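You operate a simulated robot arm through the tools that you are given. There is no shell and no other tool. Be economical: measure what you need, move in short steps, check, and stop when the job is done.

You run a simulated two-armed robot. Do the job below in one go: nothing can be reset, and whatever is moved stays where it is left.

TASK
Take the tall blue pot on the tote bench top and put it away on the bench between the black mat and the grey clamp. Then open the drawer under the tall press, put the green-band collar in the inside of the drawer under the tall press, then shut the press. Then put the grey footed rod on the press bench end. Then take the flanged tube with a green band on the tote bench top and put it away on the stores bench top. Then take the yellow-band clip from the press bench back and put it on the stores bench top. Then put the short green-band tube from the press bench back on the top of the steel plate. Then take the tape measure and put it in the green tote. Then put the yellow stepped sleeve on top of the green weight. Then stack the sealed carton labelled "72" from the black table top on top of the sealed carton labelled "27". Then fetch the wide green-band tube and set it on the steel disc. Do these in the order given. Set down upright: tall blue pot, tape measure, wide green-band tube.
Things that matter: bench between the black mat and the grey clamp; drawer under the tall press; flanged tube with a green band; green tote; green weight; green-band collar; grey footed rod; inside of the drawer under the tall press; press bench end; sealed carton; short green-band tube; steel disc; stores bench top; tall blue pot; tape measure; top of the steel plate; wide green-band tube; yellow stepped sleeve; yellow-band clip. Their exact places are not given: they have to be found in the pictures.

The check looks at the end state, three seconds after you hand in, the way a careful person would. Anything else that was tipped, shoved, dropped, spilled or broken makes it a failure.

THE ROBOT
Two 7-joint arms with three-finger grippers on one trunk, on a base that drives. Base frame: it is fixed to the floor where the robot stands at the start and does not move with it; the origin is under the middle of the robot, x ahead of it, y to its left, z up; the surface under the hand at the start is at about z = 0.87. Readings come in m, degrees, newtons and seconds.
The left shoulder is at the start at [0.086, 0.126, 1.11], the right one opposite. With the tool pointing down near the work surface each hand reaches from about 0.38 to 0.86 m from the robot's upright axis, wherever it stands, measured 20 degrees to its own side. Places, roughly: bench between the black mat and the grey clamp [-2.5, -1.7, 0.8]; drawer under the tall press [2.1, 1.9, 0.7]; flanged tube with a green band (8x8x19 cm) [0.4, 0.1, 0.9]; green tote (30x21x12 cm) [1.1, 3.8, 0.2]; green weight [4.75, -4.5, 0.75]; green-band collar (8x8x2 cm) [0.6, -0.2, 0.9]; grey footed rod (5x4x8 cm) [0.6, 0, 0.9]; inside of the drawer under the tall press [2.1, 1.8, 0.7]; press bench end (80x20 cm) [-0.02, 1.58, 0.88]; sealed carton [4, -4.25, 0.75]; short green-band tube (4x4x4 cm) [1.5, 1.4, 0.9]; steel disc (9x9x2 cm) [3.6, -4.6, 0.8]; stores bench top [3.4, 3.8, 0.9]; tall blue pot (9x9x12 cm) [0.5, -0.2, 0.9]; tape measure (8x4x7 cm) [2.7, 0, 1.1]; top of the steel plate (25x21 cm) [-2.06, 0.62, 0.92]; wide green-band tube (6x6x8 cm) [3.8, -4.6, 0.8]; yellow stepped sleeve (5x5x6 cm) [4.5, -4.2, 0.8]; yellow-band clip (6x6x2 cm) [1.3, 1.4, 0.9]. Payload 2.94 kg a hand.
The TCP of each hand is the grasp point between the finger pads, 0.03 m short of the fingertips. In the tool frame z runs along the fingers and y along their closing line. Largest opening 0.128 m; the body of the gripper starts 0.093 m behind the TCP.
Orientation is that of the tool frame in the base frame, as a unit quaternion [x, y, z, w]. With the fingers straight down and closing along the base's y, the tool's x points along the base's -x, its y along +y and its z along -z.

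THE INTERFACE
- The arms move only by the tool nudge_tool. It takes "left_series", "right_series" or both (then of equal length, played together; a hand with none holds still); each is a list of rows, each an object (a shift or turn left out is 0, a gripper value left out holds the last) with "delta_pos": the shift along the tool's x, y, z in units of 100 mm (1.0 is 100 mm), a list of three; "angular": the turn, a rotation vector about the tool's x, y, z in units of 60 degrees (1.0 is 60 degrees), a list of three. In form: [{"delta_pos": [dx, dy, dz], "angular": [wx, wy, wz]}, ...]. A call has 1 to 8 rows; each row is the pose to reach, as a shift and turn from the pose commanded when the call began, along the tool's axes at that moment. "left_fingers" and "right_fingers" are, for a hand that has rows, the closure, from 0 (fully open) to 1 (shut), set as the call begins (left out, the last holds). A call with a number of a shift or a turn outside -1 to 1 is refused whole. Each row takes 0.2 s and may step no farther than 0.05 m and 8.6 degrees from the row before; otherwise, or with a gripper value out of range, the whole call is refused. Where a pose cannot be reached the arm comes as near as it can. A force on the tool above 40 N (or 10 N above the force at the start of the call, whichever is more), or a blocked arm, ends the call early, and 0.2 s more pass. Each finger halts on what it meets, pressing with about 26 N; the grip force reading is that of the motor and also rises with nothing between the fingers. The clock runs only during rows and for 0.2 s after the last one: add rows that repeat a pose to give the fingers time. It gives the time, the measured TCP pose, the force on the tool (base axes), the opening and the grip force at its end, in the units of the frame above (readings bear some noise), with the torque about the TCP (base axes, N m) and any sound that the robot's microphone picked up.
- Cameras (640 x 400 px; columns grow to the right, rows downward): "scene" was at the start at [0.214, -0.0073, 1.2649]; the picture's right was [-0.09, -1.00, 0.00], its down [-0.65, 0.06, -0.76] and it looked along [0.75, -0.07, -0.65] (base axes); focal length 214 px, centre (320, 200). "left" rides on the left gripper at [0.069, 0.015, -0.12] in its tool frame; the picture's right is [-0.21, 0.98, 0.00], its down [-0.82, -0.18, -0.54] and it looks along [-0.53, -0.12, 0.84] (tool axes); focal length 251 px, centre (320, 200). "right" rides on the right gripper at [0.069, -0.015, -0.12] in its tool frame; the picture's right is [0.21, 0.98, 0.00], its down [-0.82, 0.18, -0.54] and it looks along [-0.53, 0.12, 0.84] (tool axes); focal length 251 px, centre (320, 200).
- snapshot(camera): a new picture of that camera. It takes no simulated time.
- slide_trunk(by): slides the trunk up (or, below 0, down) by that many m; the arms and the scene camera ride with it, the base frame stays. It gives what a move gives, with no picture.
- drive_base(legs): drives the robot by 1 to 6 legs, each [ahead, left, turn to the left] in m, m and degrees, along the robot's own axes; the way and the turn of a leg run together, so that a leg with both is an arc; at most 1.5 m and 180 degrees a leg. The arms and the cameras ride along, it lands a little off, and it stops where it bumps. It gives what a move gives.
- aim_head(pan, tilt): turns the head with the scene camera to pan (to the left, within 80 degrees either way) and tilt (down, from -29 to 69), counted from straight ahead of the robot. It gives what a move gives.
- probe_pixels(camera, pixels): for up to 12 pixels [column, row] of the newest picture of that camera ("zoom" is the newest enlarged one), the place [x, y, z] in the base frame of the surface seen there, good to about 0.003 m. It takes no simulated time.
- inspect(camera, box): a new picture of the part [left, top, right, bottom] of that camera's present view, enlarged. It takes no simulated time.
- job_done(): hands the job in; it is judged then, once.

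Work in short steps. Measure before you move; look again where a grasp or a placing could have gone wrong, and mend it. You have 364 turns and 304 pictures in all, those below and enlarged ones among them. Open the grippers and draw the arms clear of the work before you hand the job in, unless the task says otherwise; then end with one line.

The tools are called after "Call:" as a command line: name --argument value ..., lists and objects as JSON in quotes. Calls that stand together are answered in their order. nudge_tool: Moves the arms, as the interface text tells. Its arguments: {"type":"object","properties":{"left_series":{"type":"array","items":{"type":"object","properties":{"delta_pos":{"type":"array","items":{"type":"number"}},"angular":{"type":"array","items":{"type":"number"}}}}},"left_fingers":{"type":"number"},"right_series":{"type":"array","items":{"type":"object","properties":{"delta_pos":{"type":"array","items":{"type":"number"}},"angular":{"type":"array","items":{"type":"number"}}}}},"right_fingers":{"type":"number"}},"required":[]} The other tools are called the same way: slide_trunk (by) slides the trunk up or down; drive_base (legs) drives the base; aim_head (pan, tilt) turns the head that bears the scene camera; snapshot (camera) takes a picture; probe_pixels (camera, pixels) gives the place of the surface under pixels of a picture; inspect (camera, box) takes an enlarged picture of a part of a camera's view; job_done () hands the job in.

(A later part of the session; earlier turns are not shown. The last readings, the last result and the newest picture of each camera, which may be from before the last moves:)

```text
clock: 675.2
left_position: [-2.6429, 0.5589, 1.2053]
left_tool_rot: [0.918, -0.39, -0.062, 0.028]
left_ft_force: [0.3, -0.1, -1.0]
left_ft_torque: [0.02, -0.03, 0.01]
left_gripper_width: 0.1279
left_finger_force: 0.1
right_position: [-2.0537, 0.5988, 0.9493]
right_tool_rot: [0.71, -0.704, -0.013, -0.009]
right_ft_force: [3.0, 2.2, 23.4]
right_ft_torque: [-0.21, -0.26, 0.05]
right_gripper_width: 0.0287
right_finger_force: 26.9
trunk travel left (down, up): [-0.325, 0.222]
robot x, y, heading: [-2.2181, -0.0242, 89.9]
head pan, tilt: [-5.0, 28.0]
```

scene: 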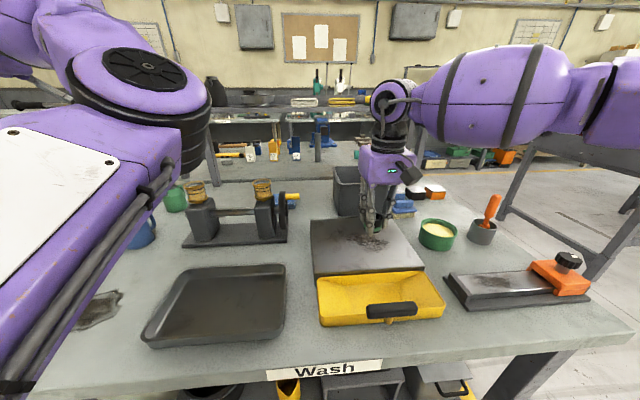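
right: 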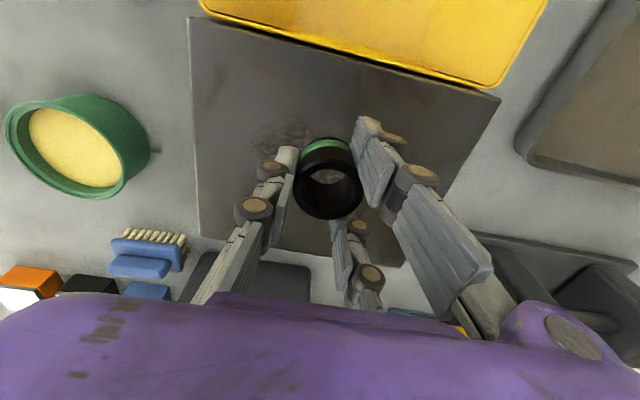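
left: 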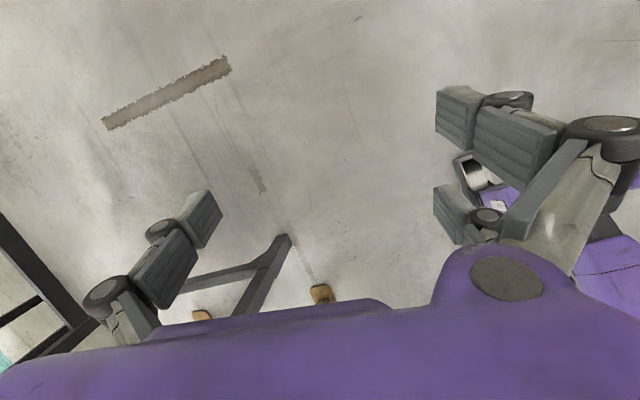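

Contact. Release and lift.

Call:
nudge_tool --right_series '[{"delta_pos": [0, 0, -0.02]}, {"delta_pos": [0, 0, -0.02]}, {"delta_pos": [0, 0, -0.3]}, {"delta_pos": [0, 0, -0.7]}, {"delta_pos": [0, 0, -1]}]' --right_fingers 0.35

Call:
nudge_tool --right_series '[{"delta_pos": [0.4, 0, -0.3]}, {"delta_pos": [0.8, 0, -0.6]}, {"delta_pos": [1, 0, -0.9]}]'

Call:
snapshot --camera "scene"

```text
clock: 676.4
left_position: [-2.6439, 0.5591, 1.2055]
left_tool_rot: [0.918, -0.39, -0.062, 0.028]
left_ft_force: [-0.5, -0.2, -0.3]
left_ft_torque: [0.01, 0.03, 0.05]
left_gripper_width: 0.1279
left_finger_force: 0.0
right_position: [-2.0529, 0.5971, 1.0468]
right_tool_rot: [0.711, -0.703, -0.011, -0.007]
right_ft_force: [0.0, 0.0, -0.4]
right_ft_torque: [0.03, -0.01, -0.01]
right_gripper_width: 0.0833
right_finger_force: 0.1
trunk travel left (down, up): [-0.325, 0.222]
robot x, y, heading: [-2.2208, -0.0252, 89.7]
head pan, tilt: [-5.0, 28.0]
```

```text
clock: 677.2
left_position: [-2.6437, 0.5578, 1.205]
left_tool_rot: [0.918, -0.39, -0.062, 0.027]
left_ft_force: [-1.2, 0.1, 0.5]
left_ft_torque: [0.01, -0.03, 0.0]
left_gripper_width: 0.1281
left_finger_force: 0.1
right_position: [-2.051, 0.4943, 1.1344]
right_tool_rot: [0.71, -0.704, -0.012, -0.007]
right_ft_force: [-0.9, -0.5, 0.1]
right_ft_torque: [-0.01, -0.02, 0.02]
right_gripper_width: 0.0832
right_finger_force: 0.0
trunk travel left (down, up): [-0.325, 0.222]
robot x, y, heading: [-2.2221, -0.0242, 90.0]
head pan, tilt: [-5.0, 28.0]
```

```text
123 pictures are left
```

scene: 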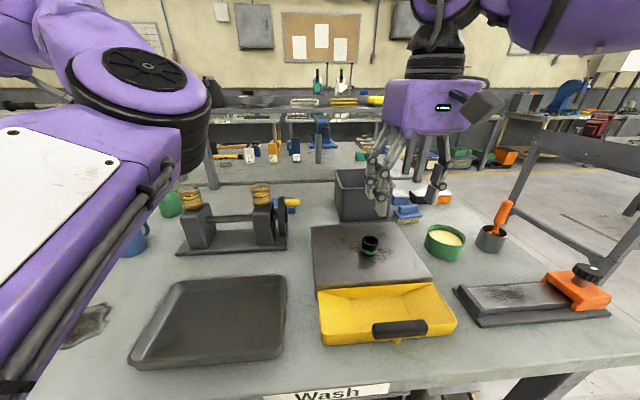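

Tube stands on the plate. Next the tape measure near (2.7,0,1.1): I back off, turn east and drive along the teal aisle.

Call:
drive_base --legs '[[-0.45, 0, 0], [0, 0, -90], [1.2, 0, 0], [1.0, -0.28, 0], [1.3, 0, 0]]'

Call:
aim_head --pan 10 --tilt 15

Call:
snapshot --camera "scene"

```text
clock: 700.6
left_position: [1.8802, -0.3426, 1.2049]
left_tool_rot: [-0.367, 0.928, 0.063, 0.024]
left_ft_force: [-0.7, -0.7, -1.0]
left_ft_torque: [0.0, -0.01, 0.0]
left_gripper_width: 0.1281
left_finger_force: 0.0
right_position: [1.8093, -0.9348, 1.1347]
right_tool_rot: [0.003, 1.0, 0.003, 0.013]
right_ft_force: [-0.4, -0.2, 0.6]
right_ft_torque: [0.0, 0.0, 0.0]
right_gripper_width: 0.0834
right_finger_force: 0.2
trunk travel left (down, up): [-0.325, 0.222]
robot x, y, heading: [1.2897, -0.7585, -0.9]
head pan, tilt: [-5.0, 28.0]
```

```text
clock: 701.4
left_position: [1.8816, -0.3422, 1.2051]
left_tool_rot: [-0.367, 0.928, 0.063, 0.025]
left_ft_force: [0.3, 0.4, 0.0]
left_ft_torque: [0.01, -0.01, 0.01]
left_gripper_width: 0.1279
left_finger_force: 0.0
right_position: [1.809, -0.9347, 1.135]
right_tool_rot: [0.002, 1.0, 0.002, 0.013]
right_ft_force: [0.3, 0.4, 0.2]
right_ft_torque: [0.01, 0.01, -0.02]
right_gripper_width: 0.0833
right_finger_force: 0.0
trunk travel left (down, up): [-0.325, 0.222]
robot x, y, heading: [1.2928, -0.752, -0.6]
head pan, tilt: [10.0, 15.0]
```

```text
122 pictures are left
```

scene: 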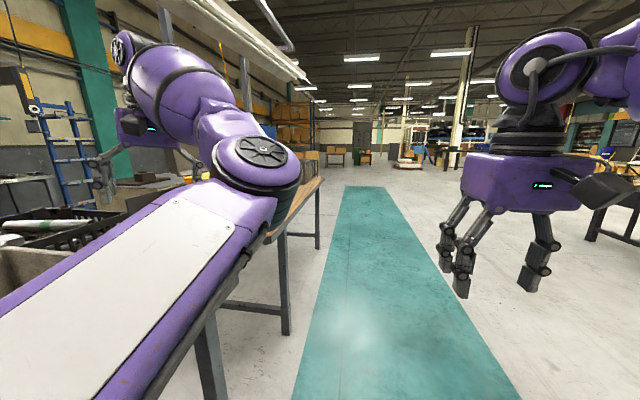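

Continuing east to x≈2.65, a bit further from the wooden bench, then facing it.

Call:
drive_base --legs '[[0.9, -0.1, 0.6], [0.45, -0.3, 0], [0, 0, 90]]'

Call:
aim_head --pan -5 --tilt 15

Call:
snapshot --camera "scene"

```text
clock: 712.6
left_position: [2.2084, -0.5651, 1.2053]
left_tool_rot: [0.918, -0.39, -0.063, 0.028]
left_ft_force: [-0.8, -0.2, 0.4]
left_ft_torque: [0.0, 0.01, -0.01]
left_gripper_width: 0.1279
left_finger_force: 0.0
right_position: [2.7984, -0.6294, 1.1345]
right_tool_rot: [0.71, -0.704, -0.011, -0.007]
right_ft_force: [1.6, -0.7, 0.2]
right_ft_torque: [0.02, 0.01, 0.02]
right_gripper_width: 0.0833
right_finger_force: 0.0
trunk travel left (down, up): [-0.325, 0.222]
robot x, y, heading: [2.6284, -1.1539, 89.9]
head pan, tilt: [10.0, 15.0]
```

```text
clock: 713.4
left_position: [2.207, -0.5653, 1.2037]
left_tool_rot: [0.918, -0.39, -0.062, 0.029]
left_ft_force: [-0.1, 0.2, -0.3]
left_ft_torque: [0.04, 0.01, 0.0]
left_gripper_width: 0.1279
left_finger_force: 0.1
right_position: [2.7998, -0.6294, 1.1349]
right_tool_rot: [0.71, -0.704, -0.012, -0.007]
right_ft_force: [0.7, 0.9, -0.2]
right_ft_torque: [0.0, -0.02, -0.01]
right_gripper_width: 0.0834
right_finger_force: 0.0
trunk travel left (down, up): [-0.325, 0.222]
robot x, y, heading: [2.6291, -1.1506, 89.9]
head pan, tilt: [-5.0, 15.0]
```

```text
121 pictures are left
```

scene: 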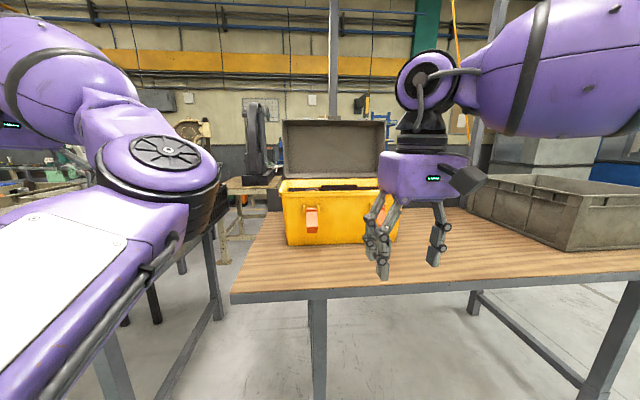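

A yellow toolbox with its lid open; the tape is presumably inside. Probing and zooming.

Call:
inspect --camera "scene" --box '[260, 110, 460, 260]'

Call:
probe_pixels --camera "scene" --pixels '[[285, 190], [282, 122], [375, 122], [330, 182], [345, 186], [360, 185], [290, 242], [320, 260], [235, 285], [375, 183], [320, 290]]'

```text
2.67 times, centred on (360, 185) of scene
```

zoom: 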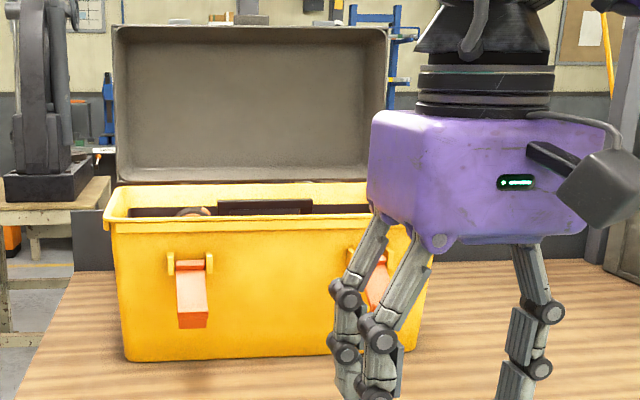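

```text
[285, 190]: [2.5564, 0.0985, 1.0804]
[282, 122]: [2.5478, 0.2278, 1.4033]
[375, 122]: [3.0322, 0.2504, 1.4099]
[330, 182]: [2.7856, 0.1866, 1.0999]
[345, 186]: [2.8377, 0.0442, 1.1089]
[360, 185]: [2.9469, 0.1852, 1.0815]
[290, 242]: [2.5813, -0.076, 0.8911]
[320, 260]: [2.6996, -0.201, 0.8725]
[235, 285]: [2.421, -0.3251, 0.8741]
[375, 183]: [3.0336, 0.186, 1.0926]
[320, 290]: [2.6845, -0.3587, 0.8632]
```

Raising the trunk 0.2 m to look into the toolbox and to reach above its rim.

Call:
slide_trunk --by 0.2

Call:
aim_head --pan 0 --tilt 30

Call:
drive_base --legs '[[0.2, 0, 0]]'

Call:
snapshot --camera "scene"

Call:
inspect --camera "scene" --box '[240, 130, 440, 260]'

```text
clock: 715.6
left_position: [2.2066, -0.565, 1.4024]
left_tool_rot: [0.919, -0.389, -0.062, 0.029]
left_ft_force: [0.1, 1.1, -0.1]
left_ft_torque: [-0.03, 0.01, -0.02]
left_gripper_width: 0.1279
left_finger_force: 0.1
right_position: [2.8011, -0.6434, 1.3679]
right_tool_rot: [0.709, -0.703, -0.035, -0.032]
right_ft_force: [0.0, -0.4, 0.0]
right_ft_torque: [-0.03, 0.02, 0.02]
right_gripper_width: 0.0833
right_finger_force: 0.0
trunk travel left (down, up): [-0.525, 0.022]
robot x, y, heading: [2.6282, -1.1497, 89.8]
head pan, tilt: [-5.0, 15.0]
```

```text
clock: 716.4
left_position: [2.2066, -0.5637, 1.4044]
left_tool_rot: [0.918, -0.39, -0.062, 0.028]
left_ft_force: [-0.5, -0.2, -0.1]
left_ft_torque: [-0.02, 0.01, 0.0]
left_gripper_width: 0.1278
left_finger_force: 0.0
right_position: [2.8003, -0.6437, 1.3689]
right_tool_rot: [0.71, -0.703, -0.035, -0.031]
right_ft_force: [0.4, -0.4, -0.7]
right_ft_torque: [0.0, -0.01, -0.02]
right_gripper_width: 0.0829
right_finger_force: 0.0
trunk travel left (down, up): [-0.525, 0.022]
robot x, y, heading: [2.627, -1.1512, 90.2]
head pan, tilt: [0.0, 30.0]
```

```text
clock: 717.9
left_position: [2.2093, -0.3714, 1.4075]
left_tool_rot: [0.918, -0.391, -0.063, 0.026]
left_ft_force: [0.0, 0.0, 0.2]
left_ft_torque: [0.04, 0.01, 0.01]
left_gripper_width: 0.128
left_finger_force: 0.1
right_position: [2.8008, -0.4518, 1.3714]
right_tool_rot: [0.709, -0.703, -0.037, -0.031]
right_ft_force: [-0.2, 0.7, -0.1]
right_ft_torque: [0.03, 0.0, -0.02]
right_gripper_width: 0.0833
right_finger_force: 0.1
trunk travel left (down, up): [-0.525, 0.022]
robot x, y, heading: [2.6278, -0.9551, 90.1]
head pan, tilt: [0.0, 30.0]
```

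```text
119 pictures are left
```

scene: 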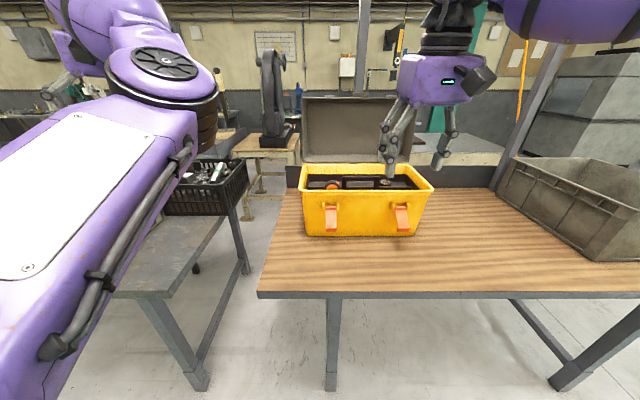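

```text
3.08 times, centred on (340, 195) of scene
```

zoom: 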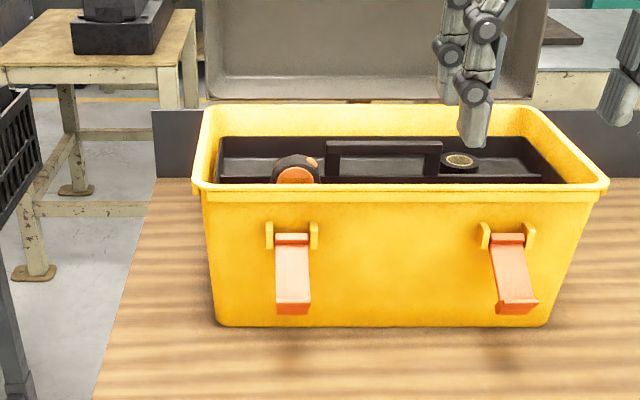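

Tape (black/orange) at zoom (297,170). I probe it and bring the base so the right arm can reach.

Call:
probe_pixels --camera "zoom" --pixels '[[297, 165], [295, 178], [280, 165], [318, 170], [340, 150], [385, 150], [300, 130], [250, 180], [200, 180], [230, 150]]'

Call:
drive_base --legs '[[0.27, 0.12, 0]]'

Call:
snapshot --camera "right"

Call:
snapshot --camera "scene"

```text
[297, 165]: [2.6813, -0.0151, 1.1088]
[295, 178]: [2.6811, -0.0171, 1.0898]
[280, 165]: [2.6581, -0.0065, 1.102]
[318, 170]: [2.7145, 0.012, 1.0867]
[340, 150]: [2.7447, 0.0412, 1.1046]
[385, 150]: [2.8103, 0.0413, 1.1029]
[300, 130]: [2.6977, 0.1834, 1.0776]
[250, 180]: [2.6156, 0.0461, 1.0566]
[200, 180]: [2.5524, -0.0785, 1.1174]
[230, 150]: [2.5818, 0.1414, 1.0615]
```

```text
clock: 720.0
left_position: [2.0878, -0.1036, 1.4073]
left_tool_rot: [0.918, -0.391, -0.064, 0.027]
left_ft_force: [-0.1, -0.9, 0.5]
left_ft_torque: [0.04, -0.01, 0.01]
left_gripper_width: 0.1281
left_finger_force: 0.0
right_position: [2.6807, -0.1842, 1.3698]
right_tool_rot: [0.709, -0.704, -0.037, -0.032]
right_ft_force: [0.6, -0.4, -0.7]
right_ft_torque: [0.01, 0.01, -0.01]
right_gripper_width: 0.0832
right_finger_force: 0.0
trunk travel left (down, up): [-0.525, 0.022]
robot x, y, heading: [2.5068, -0.6902, 90.0]
head pan, tilt: [0.0, 30.0]
```

```text
117 pictures are left
```

right: 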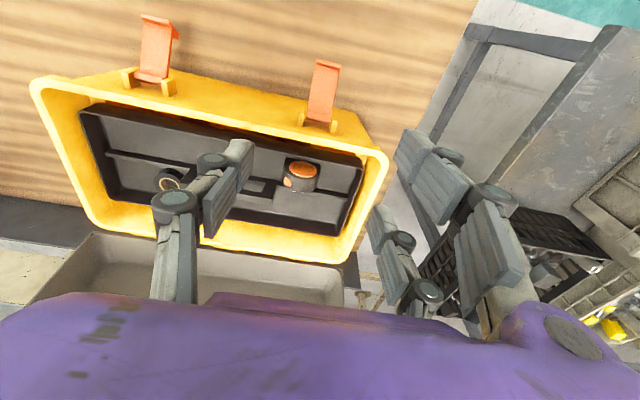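

```text
116 pictures are left
```

scene: 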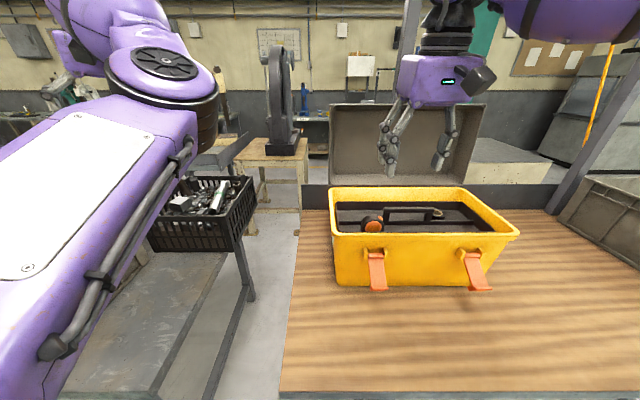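

Correcting the slight tilt and moving over the tape for a better look.

Call:
nudge_tool --right_series '[{"delta_pos": [-0.2, 0, 0.2], "angular": [0.007, 0.093, 0.007]}, {"delta_pos": [-0.6, 0, 0.4], "angular": [0.007, 0.093, 0.007]}, {"delta_pos": [-1, 0, 0.6], "angular": [0.007, 0.093, 0.007]}, {"delta_pos": [-1, 0, 0.9], "angular": [0.007, 0.093, 0.007]}]' --right_fingers 0

Call:
nudge_tool --right_series '[{"delta_pos": [-0.4, 0, 0]}, {"delta_pos": [-0.8, 0, 0]}]'

Call:
snapshot --camera "right"

Call:
inspect --camera "scene" --box '[310, 160, 530, 300]'

```text
clock: 721.0
left_position: [2.0885, -0.1019, 1.4055]
left_tool_rot: [0.918, -0.391, -0.063, 0.027]
left_ft_force: [-0.1, -0.1, 0.0]
left_ft_torque: [-0.01, 0.02, 0.01]
left_gripper_width: 0.1279
left_finger_force: 0.1
right_position: [2.7375, -0.1433, 1.2858]
right_tool_rot: [0.707, -0.707, 0.0, 0.001]
right_ft_force: [0.0, -0.7, 0.0]
right_ft_torque: [0.0, 0.0, -0.02]
right_gripper_width: 0.1278
right_finger_force: 0.2
right hand out of reach, approached as far as the arm can: row 1, 2, 3, 4
trunk travel left (down, up): [-0.525, 0.022]
robot x, y, heading: [2.5094, -0.6873, 89.8]
head pan, tilt: [0.0, 30.0]
```

```text
clock: 721.6
left_position: [2.0891, -0.099, 1.4055]
left_tool_rot: [0.917, -0.392, -0.064, 0.028]
left_ft_force: [0.7, -0.7, -0.3]
left_ft_torque: [-0.04, 0.06, 0.01]
left_gripper_width: 0.1281
left_finger_force: 0.1
right_position: [2.7476, -0.1295, 1.2722]
right_tool_rot: [-0.707, 0.707, 0.0, -0.001]
right_ft_force: [0.5, 0.3, -0.1]
right_ft_torque: [-0.01, -0.01, -0.02]
right_gripper_width: 0.1281
right_finger_force: 0.0
right hand out of reach, approached as far as the arm can: row 1, 2
trunk travel left (down, up): [-0.525, 0.022]
robot x, y, heading: [2.5055, -0.6896, 90.1]
head pan, tilt: [0.0, 30.0]
```

```text
115 pictures are left
```

right: 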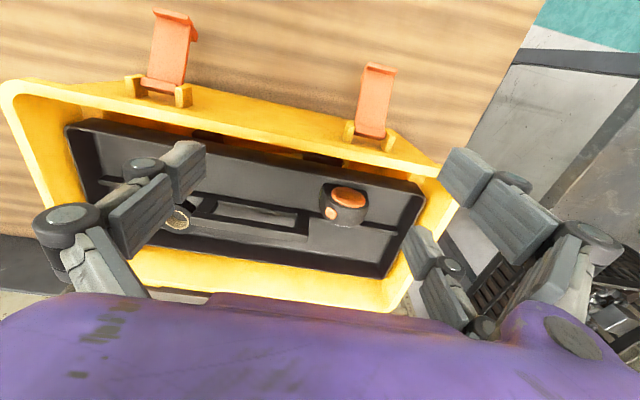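

```text
2.86 times, centred on (420, 230) of scene
```

zoom: 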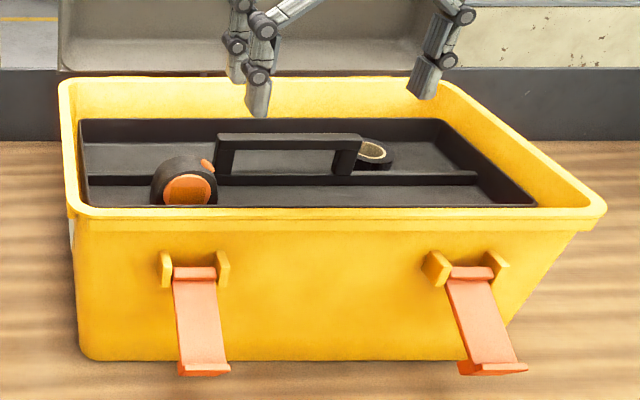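

The tape stands on its edge, its 4 cm thickness along y. Measuring clearances around it.

Call:
probe_pixels --camera "right" --pixels '[[348, 198], [330, 192], [365, 205], [345, 222], [330, 212], [340, 180], [362, 185], [320, 170], [390, 205], [345, 240], [375, 230], [310, 200]]'

Call:
inspect --camera "right" --box '[240, 130, 440, 280]'

```text
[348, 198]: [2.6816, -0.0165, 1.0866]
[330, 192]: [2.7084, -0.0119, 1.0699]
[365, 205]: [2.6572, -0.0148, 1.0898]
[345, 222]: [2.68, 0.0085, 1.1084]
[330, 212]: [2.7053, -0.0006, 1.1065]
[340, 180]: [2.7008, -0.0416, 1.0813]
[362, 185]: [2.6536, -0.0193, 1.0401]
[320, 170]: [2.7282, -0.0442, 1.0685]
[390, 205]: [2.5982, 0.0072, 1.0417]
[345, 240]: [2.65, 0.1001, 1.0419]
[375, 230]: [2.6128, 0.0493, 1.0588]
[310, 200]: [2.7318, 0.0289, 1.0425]
```

```text
2.67 times, centred on (340, 205) of right
```

zoom: 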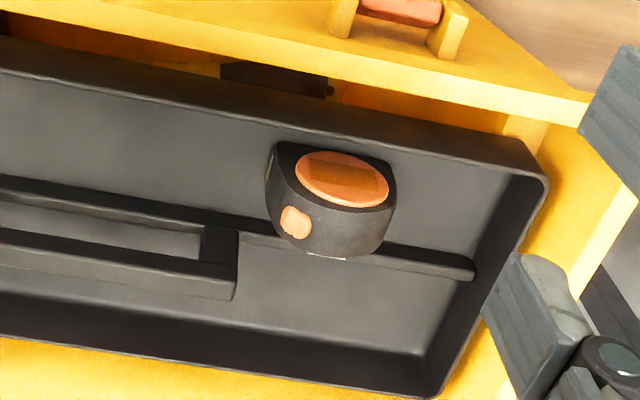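

Tape: x 2.645–2.725, y −0.017…0.02, top 1.11, tray wall top ≈1.08. I'll grip across its thickness (closing along y) just above the tray wall. Yawing the hand 90° at this height, after nudging the base.

Call:
drive_base --legs '[[0.06, 0.06, 0]]'

Call:
nudge_tool --right_series '[{"angular": [0, 0, 0.125]}, {"angular": [0, 0, 0.25]}, {"angular": [0, 0, 0.375]}, {"angular": [0, 0, 0.5]}, {"angular": [0, 0, 0.625]}, {"angular": [0, 0, 0.75]}]'

Call:
nudge_tool --right_series '[{"angular": [0, 0, 0.125]}, {"angular": [0, 0, 0.25]}, {"angular": [0, 0, 0.375]}, {"angular": [0, 0, 0.5]}, {"angular": [0, 0, 0.625]}, {"angular": [0, 0, 0.75]}]' --right_fingers 0.4

Call:
snapshot --camera "right"

Call:
snapshot --camera "scene"

```text
clock: 722.8
left_position: [2.0287, -0.0429, 1.407]
left_tool_rot: [0.918, -0.391, -0.063, 0.027]
left_ft_force: [-0.8, 0.1, 1.0]
left_ft_torque: [0.02, 0.0, -0.02]
left_gripper_width: 0.1281
left_finger_force: 0.1
right_position: [2.6876, -0.0732, 1.2753]
right_tool_rot: [-0.707, 0.707, 0.0, 0.0]
right_ft_force: [0.4, -0.9, 0.2]
right_ft_torque: [0.04, -0.02, -0.01]
right_gripper_width: 0.1281
right_finger_force: 0.0
trunk travel left (down, up): [-0.525, 0.022]
robot x, y, heading: [2.4446, -0.6248, 90.0]
head pan, tilt: [0.0, 30.0]
```

```text
clock: 724.2
left_position: [2.0278, -0.0416, 1.4034]
left_tool_rot: [0.918, -0.391, -0.063, 0.027]
left_ft_force: [-0.5, -0.2, -0.3]
left_ft_torque: [-0.02, 0.04, -0.01]
left_gripper_width: 0.128
left_finger_force: 0.0
right_position: [2.6868, -0.0733, 1.2732]
right_tool_rot: [-0.381, 0.925, 0.0, 0.0]
right_ft_force: [0.7, -0.7, -0.4]
right_ft_torque: [-0.02, 0.02, -0.05]
right_gripper_width: 0.1279
right_finger_force: 0.2
trunk travel left (down, up): [-0.525, 0.022]
robot x, y, heading: [2.445, -0.6252, 89.9]
head pan, tilt: [0.0, 30.0]
```

```text
clock: 725.6
left_position: [2.0279, -0.0424, 1.4062]
left_tool_rot: [0.918, -0.39, -0.062, 0.027]
left_ft_force: [0.0, -0.1, 0.9]
left_ft_torque: [0.0, 0.01, -0.01]
left_gripper_width: 0.1282
left_finger_force: 0.1
right_position: [2.687, -0.0715, 1.2748]
right_tool_rot: [0.002, 1.0, -0.001, 0.0]
right_ft_force: [0.8, 0.3, 0.1]
right_ft_torque: [0.0, 0.03, 0.0]
right_gripper_width: 0.077
right_finger_force: 0.0
trunk travel left (down, up): [-0.525, 0.022]
robot x, y, heading: [2.4455, -0.6285, 89.8]
head pan, tilt: [0.0, 30.0]
```

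```text
112 pictures are left
```

right: 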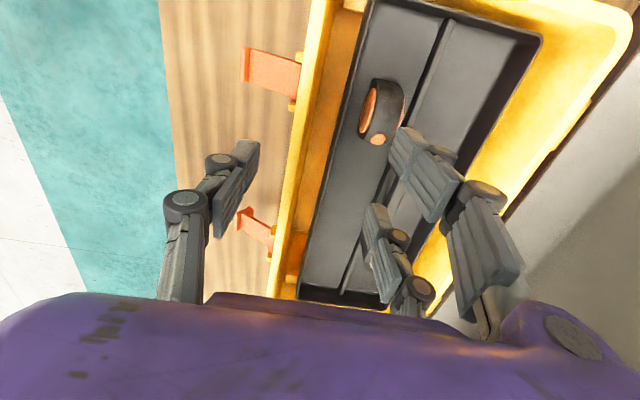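

```text
111 pictures are left
```

scene: 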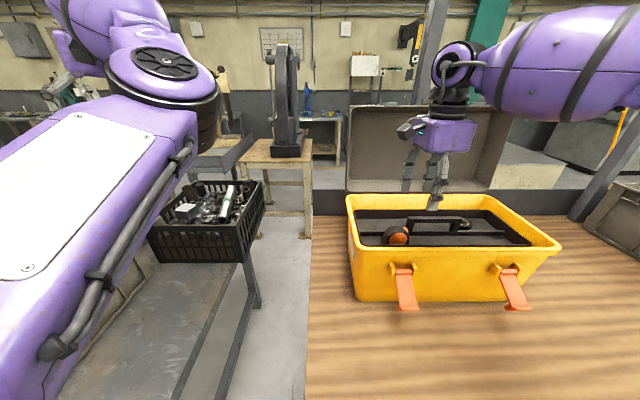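

Now closing along y. Probing the tape again from above.

Call:
probe_pixels --camera "right" --pixels '[[372, 88], [398, 88], [375, 138], [400, 115], [385, 110], [365, 120], [345, 120], [428, 80]]'

Call:
inspect --camera "right" --box '[310, 50, 470, 170]'

```text
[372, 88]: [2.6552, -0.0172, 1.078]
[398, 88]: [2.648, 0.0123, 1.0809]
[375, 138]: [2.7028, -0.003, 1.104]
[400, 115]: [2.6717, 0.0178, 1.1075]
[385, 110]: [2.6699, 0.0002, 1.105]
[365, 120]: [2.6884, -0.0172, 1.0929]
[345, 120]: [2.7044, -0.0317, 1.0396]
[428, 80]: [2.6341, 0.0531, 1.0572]
```

```text
3.33 times, centred on (390, 110) of right
```

zoom: 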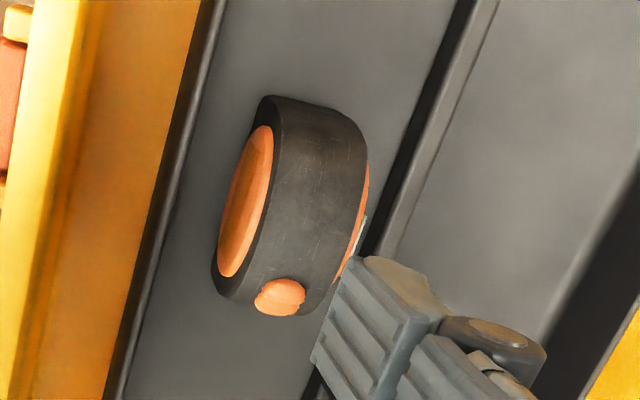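

Aligning over the tape (x 2.679, y 0.0015) and lowering to z≈1.112 with a 6 cm opening.

Call:
nudge_tool --right_series '[{"delta_pos": [0.08, 0.35, 0.2]}, {"delta_pos": [0.08, 0.73, 0.4]}, {"delta_pos": [0.08, 0.73, 0.8]}, {"delta_pos": [0.08, 0.73, 1]}]' --right_fingers 0.5

Call:
snapshot --camera "right"

Call:
snapshot --camera "scene"

```text
clock: 726.6
left_position: [2.0261, -0.0432, 1.4045]
left_tool_rot: [0.918, -0.391, -0.063, 0.028]
left_ft_force: [0.8, -0.1, 1.3]
left_ft_torque: [0.01, 0.0, -0.03]
left_gripper_width: 0.1279
left_finger_force: 0.2
right_position: [2.7107, -0.0558, 1.1815]
right_tool_rot: [0.0, 1.0, 0.001, 0.0]
right_ft_force: [0.0, 0.3, -0.9]
right_ft_torque: [0.01, -0.04, 0.0]
right_gripper_width: 0.0641
right_finger_force: 0.0
right hand out of reach, approached as far as the arm can: row 1, 2, 3, 4
trunk travel left (down, up): [-0.525, 0.022]
robot x, y, heading: [2.4461, -0.6275, 90.0]
head pan, tilt: [0.0, 30.0]
```

```text
109 pictures are left
```

right: 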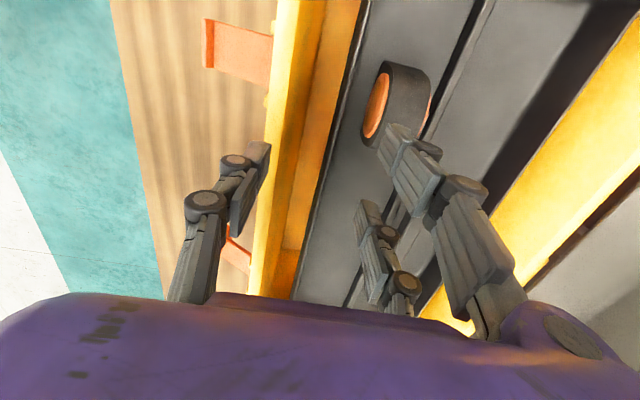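

```text
108 pictures are left
```

scene: 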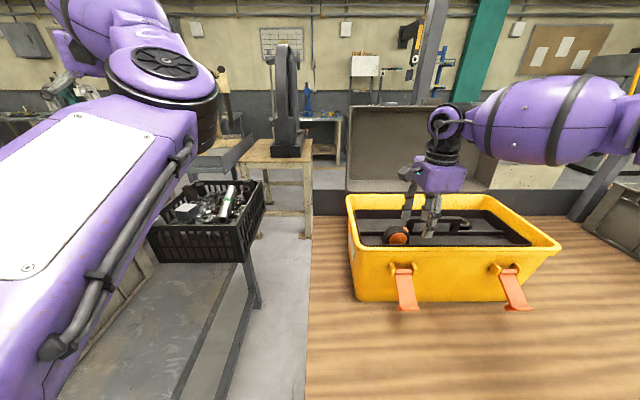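

Reach-limited again. Shifting the base left 0.12 (target further to the arm's own side) and slightly ahead.

Call:
nudge_tool --right_series '[{"delta_pos": [0, 0, -0.3]}, {"delta_pos": [0, -0.2, -0.5]}]'

Call:
drive_base --legs '[[0.03, 0.12, 0]]'

Call:
nudge_tool --right_series '[{"delta_pos": [-0.4, 0.2, 0]}, {"delta_pos": [-0.8, 0.4, 0]}, {"delta_pos": [-0.9, 0.6, 0.1]}, {"delta_pos": [-0.9, 0.6, 0.5]}]'

```text
clock: 727.2
left_position: [2.0283, -0.0444, 1.4071]
left_tool_rot: [0.918, -0.391, -0.063, 0.026]
left_ft_force: [0.2, -1.3, 0.1]
left_ft_torque: [0.04, -0.02, 0.0]
left_gripper_width: 0.1281
left_finger_force: 0.0
right_position: [2.7091, -0.0788, 1.2313]
right_tool_rot: [0.001, 1.0, 0.0, 0.0]
right_ft_force: [-0.3, -0.7, 0.1]
right_ft_torque: [0.05, -0.01, 0.01]
right_gripper_width: 0.064
right_finger_force: 0.0
trunk travel left (down, up): [-0.525, 0.022]
robot x, y, heading: [2.4403, -0.6318, 90.0]
head pan, tilt: [0.0, 30.0]
```

```text
clock: 728.9
left_position: [1.9107, -0.0119, 1.4067]
left_tool_rot: [0.917, -0.393, -0.063, 0.028]
left_ft_force: [-0.3, -0.5, -0.2]
left_ft_torque: [-0.02, -0.04, 0.0]
left_gripper_width: 0.1281
left_finger_force: 0.1
right_position: [2.5927, -0.0486, 1.2303]
right_tool_rot: [0.002, 1.0, -0.001, -0.001]
right_ft_force: [0.4, -0.1, 0.0]
right_ft_torque: [-0.01, 0.02, 0.01]
right_gripper_width: 0.0639
right_finger_force: 0.1
trunk travel left (down, up): [-0.525, 0.022]
robot x, y, heading: [2.3258, -0.6017, 89.9]
head pan, tilt: [0.0, 30.0]
```

```text
clock: 729.9
left_position: [1.9097, -0.0128, 1.4062]
left_tool_rot: [0.917, -0.392, -0.063, 0.027]
left_ft_force: [0.0, -0.9, -0.1]
left_ft_torque: [0.0, 0.02, 0.01]
left_gripper_width: 0.128
left_finger_force: 0.0
right_position: [2.6836, 0.0044, 1.1798]
right_tool_rot: [0.002, 1.0, 0.001, 0.0]
right_ft_force: [0.2, -0.3, 0.4]
right_ft_torque: [-0.03, -0.01, 0.04]
right_gripper_width: 0.064
right_finger_force: 0.1
right hand out of reach, approached as far as the arm can: row 3, 4
trunk travel left (down, up): [-0.525, 0.022]
robot x, y, heading: [2.3309, -0.5973, 90.1]
head pan, tilt: [0.0, 30.0]
```

Over the tape now. Check the view, then lower.

Call:
snapshot --camera "right"

Call:
nudge_tool --right_series '[{"delta_pos": [0.03, -0.03, 0.3]}, {"delta_pos": [0.03, -0.03, 0.55]}, {"delta_pos": [0.03, -0.03, 0.68]}, {"delta_pos": [0.03, -0.03, 0.68]}]'

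Call:
snapshot --camera "right"

```text
107 pictures are left
```

right: 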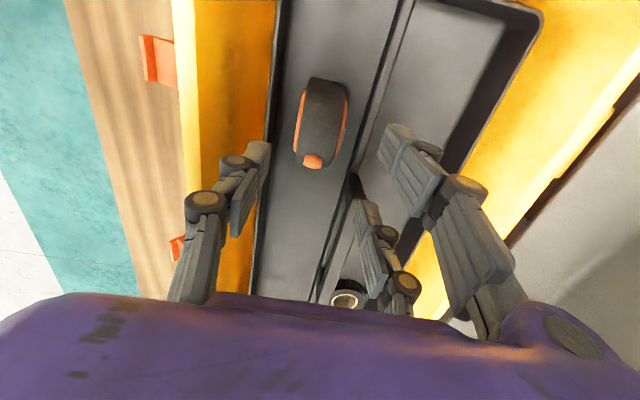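

```text
clock: 730.9
left_position: [1.9122, -0.0131, 1.4062]
left_tool_rot: [0.917, -0.392, -0.063, 0.027]
left_ft_force: [-0.1, -0.7, 0.4]
left_ft_torque: [-0.02, -0.01, 0.04]
left_gripper_width: 0.1282
left_finger_force: 0.1
right_position: [2.683, -0.0082, 1.1151]
right_tool_rot: [0.002, 1.0, 0.001, 0.0]
right_ft_force: [0.6, -0.1, 0.4]
right_ft_torque: [0.04, -0.01, 0.05]
right_gripper_width: 0.0639
right_finger_force: 0.0
right hand out of reach, approached as far as the arm can: row 2, 3, 4
trunk travel left (down, up): [-0.525, 0.022]
robot x, y, heading: [2.3293, -0.5978, 90.2]
head pan, tilt: [0.0, 30.0]
```

```text
106 pictures are left
```

right: 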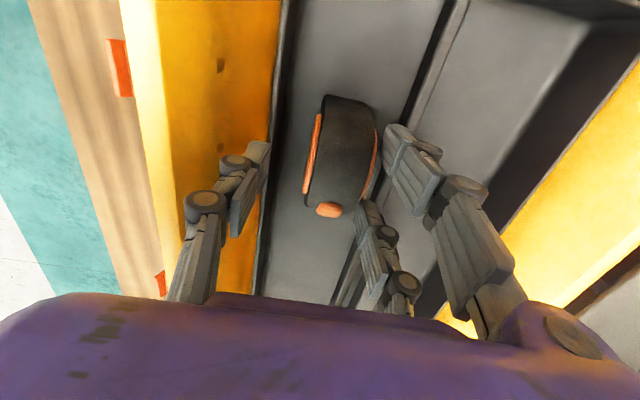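

Tape is between the fingers but 1 cm off-centre; a 1 cm base move fixes that.

Call:
drive_base --legs '[[0.01, 0, 0]]'

Call:
nudge_tool --right_series '[{"delta_pos": [0, 0, 0.03]}, {"delta_pos": [0, 0, 0.05]}]'

Call:
snapshot --camera "right"

```text
clock: 731.6
left_position: [1.9105, -0.0063, 1.4085]
left_tool_rot: [0.918, -0.391, -0.064, 0.026]
left_ft_force: [-0.3, -0.2, -0.9]
left_ft_torque: [0.04, 0.01, -0.01]
left_gripper_width: 0.1283
left_finger_force: 0.0
right_position: [2.6823, -0.0007, 1.1171]
right_tool_rot: [0.001, 1.0, 0.002, 0.0]
right_ft_force: [0.4, -0.8, 1.4]
right_ft_torque: [0.06, 0.02, -0.04]
right_gripper_width: 0.0641
right_finger_force: 0.1
trunk travel left (down, up): [-0.525, 0.022]
robot x, y, heading: [2.3284, -0.5863, 90.0]
head pan, tilt: [0.0, 30.0]
```

```text
clock: 732.2
left_position: [1.9119, -0.0035, 1.407]
left_tool_rot: [0.917, -0.392, -0.064, 0.027]
left_ft_force: [0.2, -0.3, 0.6]
left_ft_torque: [-0.01, 0.02, 0.04]
left_gripper_width: 0.128
left_finger_force: 0.1
right_position: [2.6846, -0.0011, 1.1108]
right_tool_rot: [0.001, 1.0, 0.002, -0.001]
right_ft_force: [-1.4, -0.1, 3.1]
right_ft_torque: [-0.06, -0.05, 0.03]
right_gripper_width: 0.064
right_finger_force: 0.0
trunk travel left (down, up): [-0.525, 0.022]
robot x, y, heading: [2.3291, -0.5929, 89.9]
head pan, tilt: [0.0, 30.0]
```

```text
105 pictures are left
```

right: 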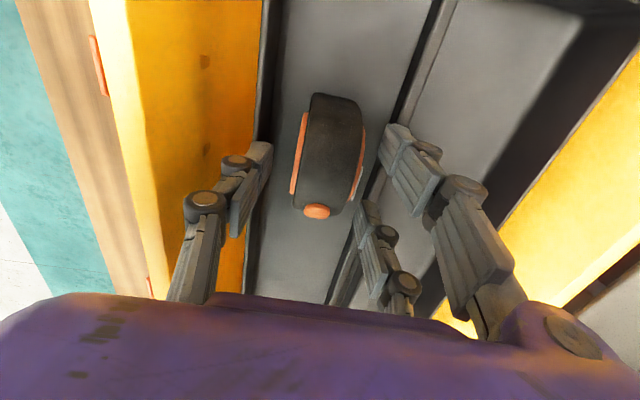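

Centred. Closing and lifting.

Call:
nudge_tool --right_series '[{"delta_pos": [0, 0, 0]}, {"delta_pos": [0, 0, 0]}, {"delta_pos": [0, 0, 0]}]' --right_fingers 1

Call:
nudge_tool --right_series '[{"delta_pos": [0, 0, -0.2]}, {"delta_pos": [0, 0, -0.6]}, {"delta_pos": [0, 0, -1]}]'

Call:
snapshot --camera "right"

Call:
snapshot --camera "scene"

```text
clock: 733.0
left_position: [1.9113, -0.0016, 1.4067]
left_tool_rot: [0.917, -0.392, -0.064, 0.028]
left_ft_force: [-0.2, 0.3, -0.9]
left_ft_torque: [-0.02, 0.0, 0.0]
left_gripper_width: 0.1281
left_finger_force: 0.0
right_position: [2.6842, 0.0003, 1.1098]
right_tool_rot: [0.001, 1.0, 0.001, 0.0]
right_ft_force: [-0.3, 0.0, -0.2]
right_ft_torque: [-0.03, -0.03, -0.02]
right_gripper_width: 0.0319
right_finger_force: 25.9
trunk travel left (down, up): [-0.525, 0.022]
robot x, y, heading: [2.3312, -0.5878, 89.7]
head pan, tilt: [0.0, 30.0]
```

```text
clock: 733.8
left_position: [1.9104, -0.0033, 1.406]
left_tool_rot: [0.917, -0.392, -0.063, 0.027]
left_ft_force: [-1.1, -0.4, -0.1]
left_ft_torque: [0.02, -0.02, -0.02]
left_gripper_width: 0.1281
left_finger_force: 0.0
right_position: [2.6846, 0.0001, 1.2111]
right_tool_rot: [0.002, 1.0, 0.001, 0.0]
right_ft_force: [-0.6, -0.3, -1.9]
right_ft_torque: [0.02, 0.01, -0.01]
right_gripper_width: 0.0314
right_finger_force: 26.2
trunk travel left (down, up): [-0.525, 0.022]
robot x, y, heading: [2.3301, -0.5892, 89.9]
head pan, tilt: [0.0, 30.0]
```

```text
104 pictures are left
```

right: 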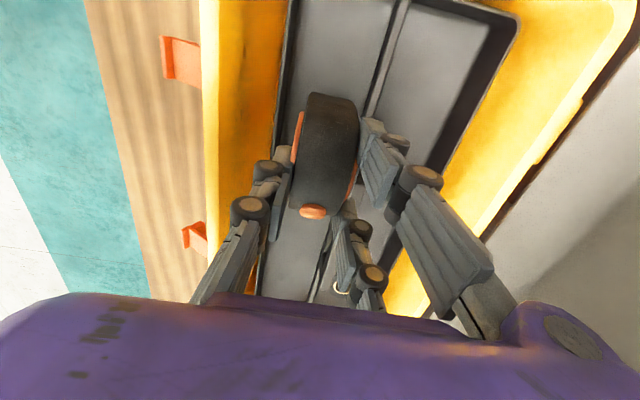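

```text
103 pictures are left
```

scene: 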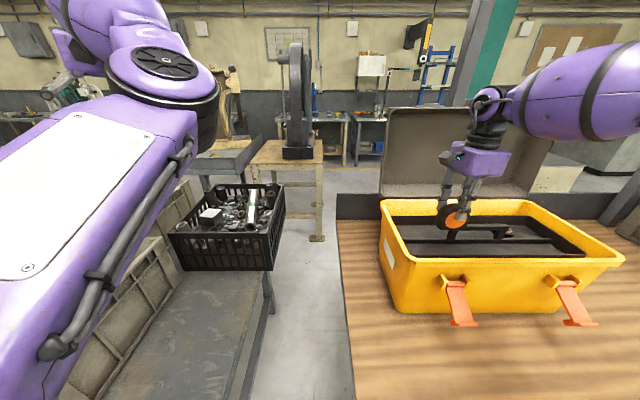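

Tape held. Raise a little, back out, tuck the hand, lower the trunk and take the known west route toward the green tote.

Call:
nudge_tool --right_series '[{"delta_pos": [0, 0, -0.2]}, {"delta_pos": [0, 0, -0.3]}]'

Call:
drive_base --legs '[[-0.5, 0, 0]]'

Call:
nudge_tool --right_series '[{"delta_pos": [0.35, 0, 0]}, {"delta_pos": [0.7, 0, 0]}, {"delta_pos": [0.9, -0.2, 0]}]'

Call:
slide_trunk --by -0.2

Call:
drive_base --legs '[[0, 0, 90], [0.8, -0.34, 0], [1.3, 0, 0], [1.2, 0, 0]]'

```text
clock: 734.4
left_position: [1.9113, -0.0032, 1.4066]
left_tool_rot: [0.918, -0.392, -0.063, 0.027]
left_ft_force: [-0.8, -0.2, 0.0]
left_ft_torque: [0.02, 0.0, 0.0]
left_gripper_width: 0.1279
left_finger_force: 0.0
right_position: [2.684, -0.0013, 1.2402]
right_tool_rot: [0.001, 1.0, 0.001, 0.0]
right_ft_force: [0.1, 0.5, -3.1]
right_ft_torque: [-0.02, -0.03, 0.02]
right_gripper_width: 0.0317
right_finger_force: 25.9
trunk travel left (down, up): [-0.525, 0.022]
robot x, y, heading: [2.3271, -0.5902, 89.8]
head pan, tilt: [0.0, 30.0]
```

```text
clock: 737.3
left_position: [1.9107, -0.4918, 1.4051]
left_tool_rot: [0.917, -0.393, -0.063, 0.028]
left_ft_force: [-0.6, -0.4, -0.9]
left_ft_torque: [-0.01, 0.0, 0.0]
left_gripper_width: 0.1277
left_finger_force: 0.1
right_position: [2.6837, -0.4921, 1.2391]
right_tool_rot: [0.003, 1.0, 0.0, 0.001]
right_ft_force: [-0.6, -0.1, -3.2]
right_ft_torque: [-0.01, 0.0, -0.02]
right_gripper_width: 0.0314
right_finger_force: 26.5
trunk travel left (down, up): [-0.525, 0.022]
robot x, y, heading: [2.3237, -1.0832, 89.6]
head pan, tilt: [0.0, 30.0]
```

```text
clock: 738.1
left_position: [1.9091, -0.4955, 1.4073]
left_tool_rot: [0.917, -0.393, -0.064, 0.026]
left_ft_force: [0.5, -0.6, 1.0]
left_ft_torque: [0.07, -0.05, 0.02]
left_gripper_width: 0.128
left_finger_force: 0.0
right_position: [2.5926, -0.5145, 1.2408]
right_tool_rot: [0.004, 1.0, 0.001, 0.001]
right_ft_force: [-0.5, 0.0, -2.7]
right_ft_torque: [0.07, -0.03, -0.02]
right_gripper_width: 0.0317
right_finger_force: 26.5
right hand out of reach, approached as far as the arm can: row 2
trunk travel left (down, up): [-0.525, 0.022]
robot x, y, heading: [2.3221, -1.0795, 89.7]
head pan, tilt: [0.0, 30.0]
```

```text
clock: 740.3
left_position: [1.9108, -0.4945, 1.2054]
left_tool_rot: [0.917, -0.394, -0.064, 0.027]
left_ft_force: [-0.6, -0.9, 0.7]
left_ft_torque: [0.02, 0.02, 0.03]
left_gripper_width: 0.1281
left_finger_force: 0.1
right_position: [2.5941, -0.5132, 1.0412]
right_tool_rot: [0.004, 1.0, 0.001, 0.0]
right_ft_force: [-0.1, 0.0, -3.0]
right_ft_torque: [0.03, 0.01, -0.01]
right_gripper_width: 0.0315
right_finger_force: 25.8
trunk travel left (down, up): [-0.325, 0.222]
robot x, y, heading: [2.3274, -1.0811, 89.7]
head pan, tilt: [0.0, 30.0]
```

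```text
clock: 760.6
left_position: [-1.5934, -0.9946, 1.2056]
left_tool_rot: [0.93, 0.361, -0.026, 0.063]
left_ft_force: [0.0, -1.2, 0.0]
left_ft_torque: [-0.02, 0.01, 0.0]
left_gripper_width: 0.1279
left_finger_force: 0.0
right_position: [-1.5618, -0.3117, 1.0397]
right_tool_rot: [-0.698, 0.716, 0.0, 0.0]
right_ft_force: [0.3, -0.9, -3.0]
right_ft_torque: [0.0, -0.01, -0.03]
right_gripper_width: 0.0316
right_finger_force: 25.9
trunk travel left (down, up): [-0.325, 0.222]
robot x, y, heading: [-0.9982, -0.5876, 178.6]
head pan, tilt: [0.0, 30.0]
```

Call:
drive_base --legs '[[0, 0, -88.6], [1.2, 0, 0], [1.2, 0, 0], [0.93, 0, 0], [0, 0, -90], [1.4, 0, 0]]'

Call:
aim_head --pan 0 --tilt 30

Call:
snapshot --camera "scene"

```text
clock: 791.1
left_position: [0.9634, 3.1977, 1.2059]
left_tool_rot: [-0.378, 0.923, 0.064, 0.024]
left_ft_force: [-0.3, 0.0, -0.1]
left_ft_torque: [-0.03, -0.05, 0.01]
left_gripper_width: 0.1281
left_finger_force: 0.1
right_position: [0.9532, 2.5128, 1.0395]
right_tool_rot: [0.704, 0.71, 0.0, 0.0]
right_ft_force: [0.1, 0.0, -3.2]
right_ft_torque: [-0.04, -0.03, -0.04]
right_gripper_width: 0.0318
right_finger_force: 25.7
trunk travel left (down, up): [-0.325, 0.222]
robot x, y, heading: [0.3852, 2.7679, 0.6]
head pan, tilt: [0.0, 30.0]
```

```text
clock: 791.7
left_position: [0.9622, 3.1967, 1.2056]
left_tool_rot: [-0.377, 0.924, 0.064, 0.024]
left_ft_force: [-0.1, -0.1, 0.0]
left_ft_torque: [0.01, 0.02, 0.04]
left_gripper_width: 0.1279
left_finger_force: 0.0
right_position: [0.9557, 2.5145, 1.0386]
right_tool_rot: [0.704, 0.711, 0.0, 0.0]
right_ft_force: [-1.2, -0.1, -2.1]
right_ft_torque: [0.03, -0.01, 0.01]
right_gripper_width: 0.0318
right_finger_force: 25.4
trunk travel left (down, up): [-0.325, 0.222]
robot x, y, heading: [0.3838, 2.7681, 0.7]
head pan, tilt: [0.0, 30.0]
```

```text
102 pictures are left
```

scene: 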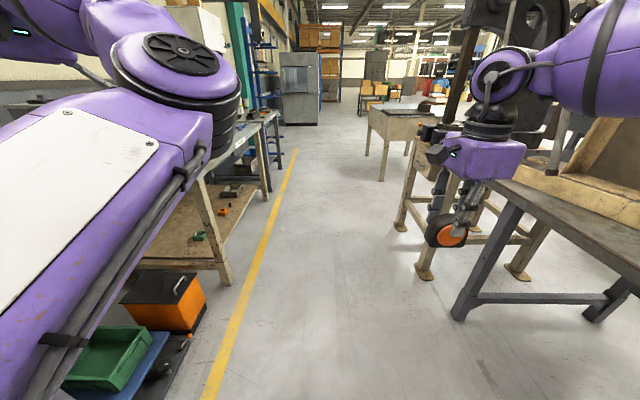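

Green tote at lower left (110,360). Probing it, then turning to face it.

Call:
probe_pixels --camera "scene" --pixels '[[130, 330], [150, 330], [115, 385], [90, 330], [110, 350], [165, 330], [150, 290], [220, 275], [160, 375]]'

Call:
drive_base --legs '[[0.3, -0.12, 0], [0, 0, 90]]'

Call:
aim_head --pan -10 --tilt 40

Call:
snapshot --camera "scene"

```text
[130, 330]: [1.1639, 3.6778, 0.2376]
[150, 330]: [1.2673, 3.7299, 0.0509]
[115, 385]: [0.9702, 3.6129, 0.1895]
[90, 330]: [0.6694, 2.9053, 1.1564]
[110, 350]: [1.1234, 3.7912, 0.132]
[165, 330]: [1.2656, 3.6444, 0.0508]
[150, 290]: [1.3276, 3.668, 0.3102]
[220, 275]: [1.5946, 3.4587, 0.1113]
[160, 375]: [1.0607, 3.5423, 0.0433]
```

```text
clock: 797.7
left_position: [0.2497, 3.2261, 1.206]
left_tool_rot: [0.924, -0.376, -0.063, 0.029]
left_ft_force: [-0.8, -0.5, -0.2]
left_ft_torque: [0.0, 0.0, -0.02]
left_gripper_width: 0.128
left_finger_force: 0.0
right_position: [0.932, 3.2326, 1.0395]
right_tool_rot: [-0.015, 1.0, -0.001, 0.0]
right_ft_force: [0.2, 0.9, -2.4]
right_ft_torque: [-0.02, -0.03, 0.03]
right_gripper_width: 0.0316
right_finger_force: 26.1
trunk travel left (down, up): [-0.325, 0.222]
robot x, y, heading: [0.6858, 2.6551, 91.7]
head pan, tilt: [0.0, 30.0]
```

```text
clock: 798.5
left_position: [0.2488, 3.2255, 1.2062]
left_tool_rot: [0.924, -0.377, -0.062, 0.029]
left_ft_force: [-0.4, 0.2, -0.7]
left_ft_torque: [0.04, 0.01, -0.03]
left_gripper_width: 0.1277
left_finger_force: 0.0
right_position: [0.9329, 3.2312, 1.0388]
right_tool_rot: [-0.014, 1.0, 0.0, 0.0]
right_ft_force: [0.8, 0.7, -3.1]
right_ft_torque: [-0.01, 0.0, 0.01]
right_gripper_width: 0.0318
right_finger_force: 26.3
trunk travel left (down, up): [-0.325, 0.222]
robot x, y, heading: [0.6841, 2.6543, 91.7]
head pan, tilt: [-10.0, 40.0]
```

```text
101 pictures are left
```

scene: 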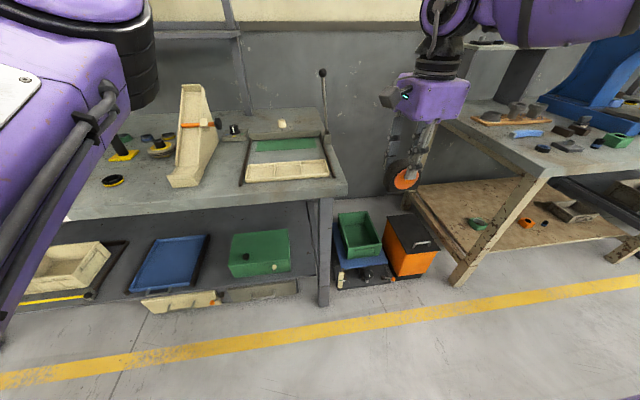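

The green tote is on a low trolley between the benches. Measuring rim and floor.

Call:
inspect --camera "scene" --box '[300, 180, 460, 300]'

Call:
probe_pixels --camera "scene" --pixels '[[339, 213], [369, 211], [383, 248], [344, 258], [358, 230], [362, 245], [348, 190], [440, 120], [345, 185], [420, 200], [455, 280], [400, 218]]'

```text
3.33 times, centred on (380, 240) of scene
```

zoom: 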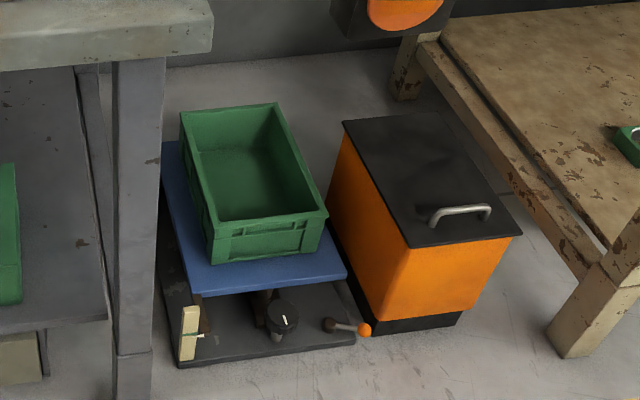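

```text
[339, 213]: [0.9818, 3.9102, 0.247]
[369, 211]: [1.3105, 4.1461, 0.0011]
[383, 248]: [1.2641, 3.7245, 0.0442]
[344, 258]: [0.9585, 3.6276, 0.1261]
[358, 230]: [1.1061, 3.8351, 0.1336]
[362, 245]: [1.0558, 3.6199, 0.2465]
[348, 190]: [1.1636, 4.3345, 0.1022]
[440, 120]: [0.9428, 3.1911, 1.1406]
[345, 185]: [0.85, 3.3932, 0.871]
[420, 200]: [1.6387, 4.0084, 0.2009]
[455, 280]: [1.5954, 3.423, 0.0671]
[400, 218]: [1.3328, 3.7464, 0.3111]
```

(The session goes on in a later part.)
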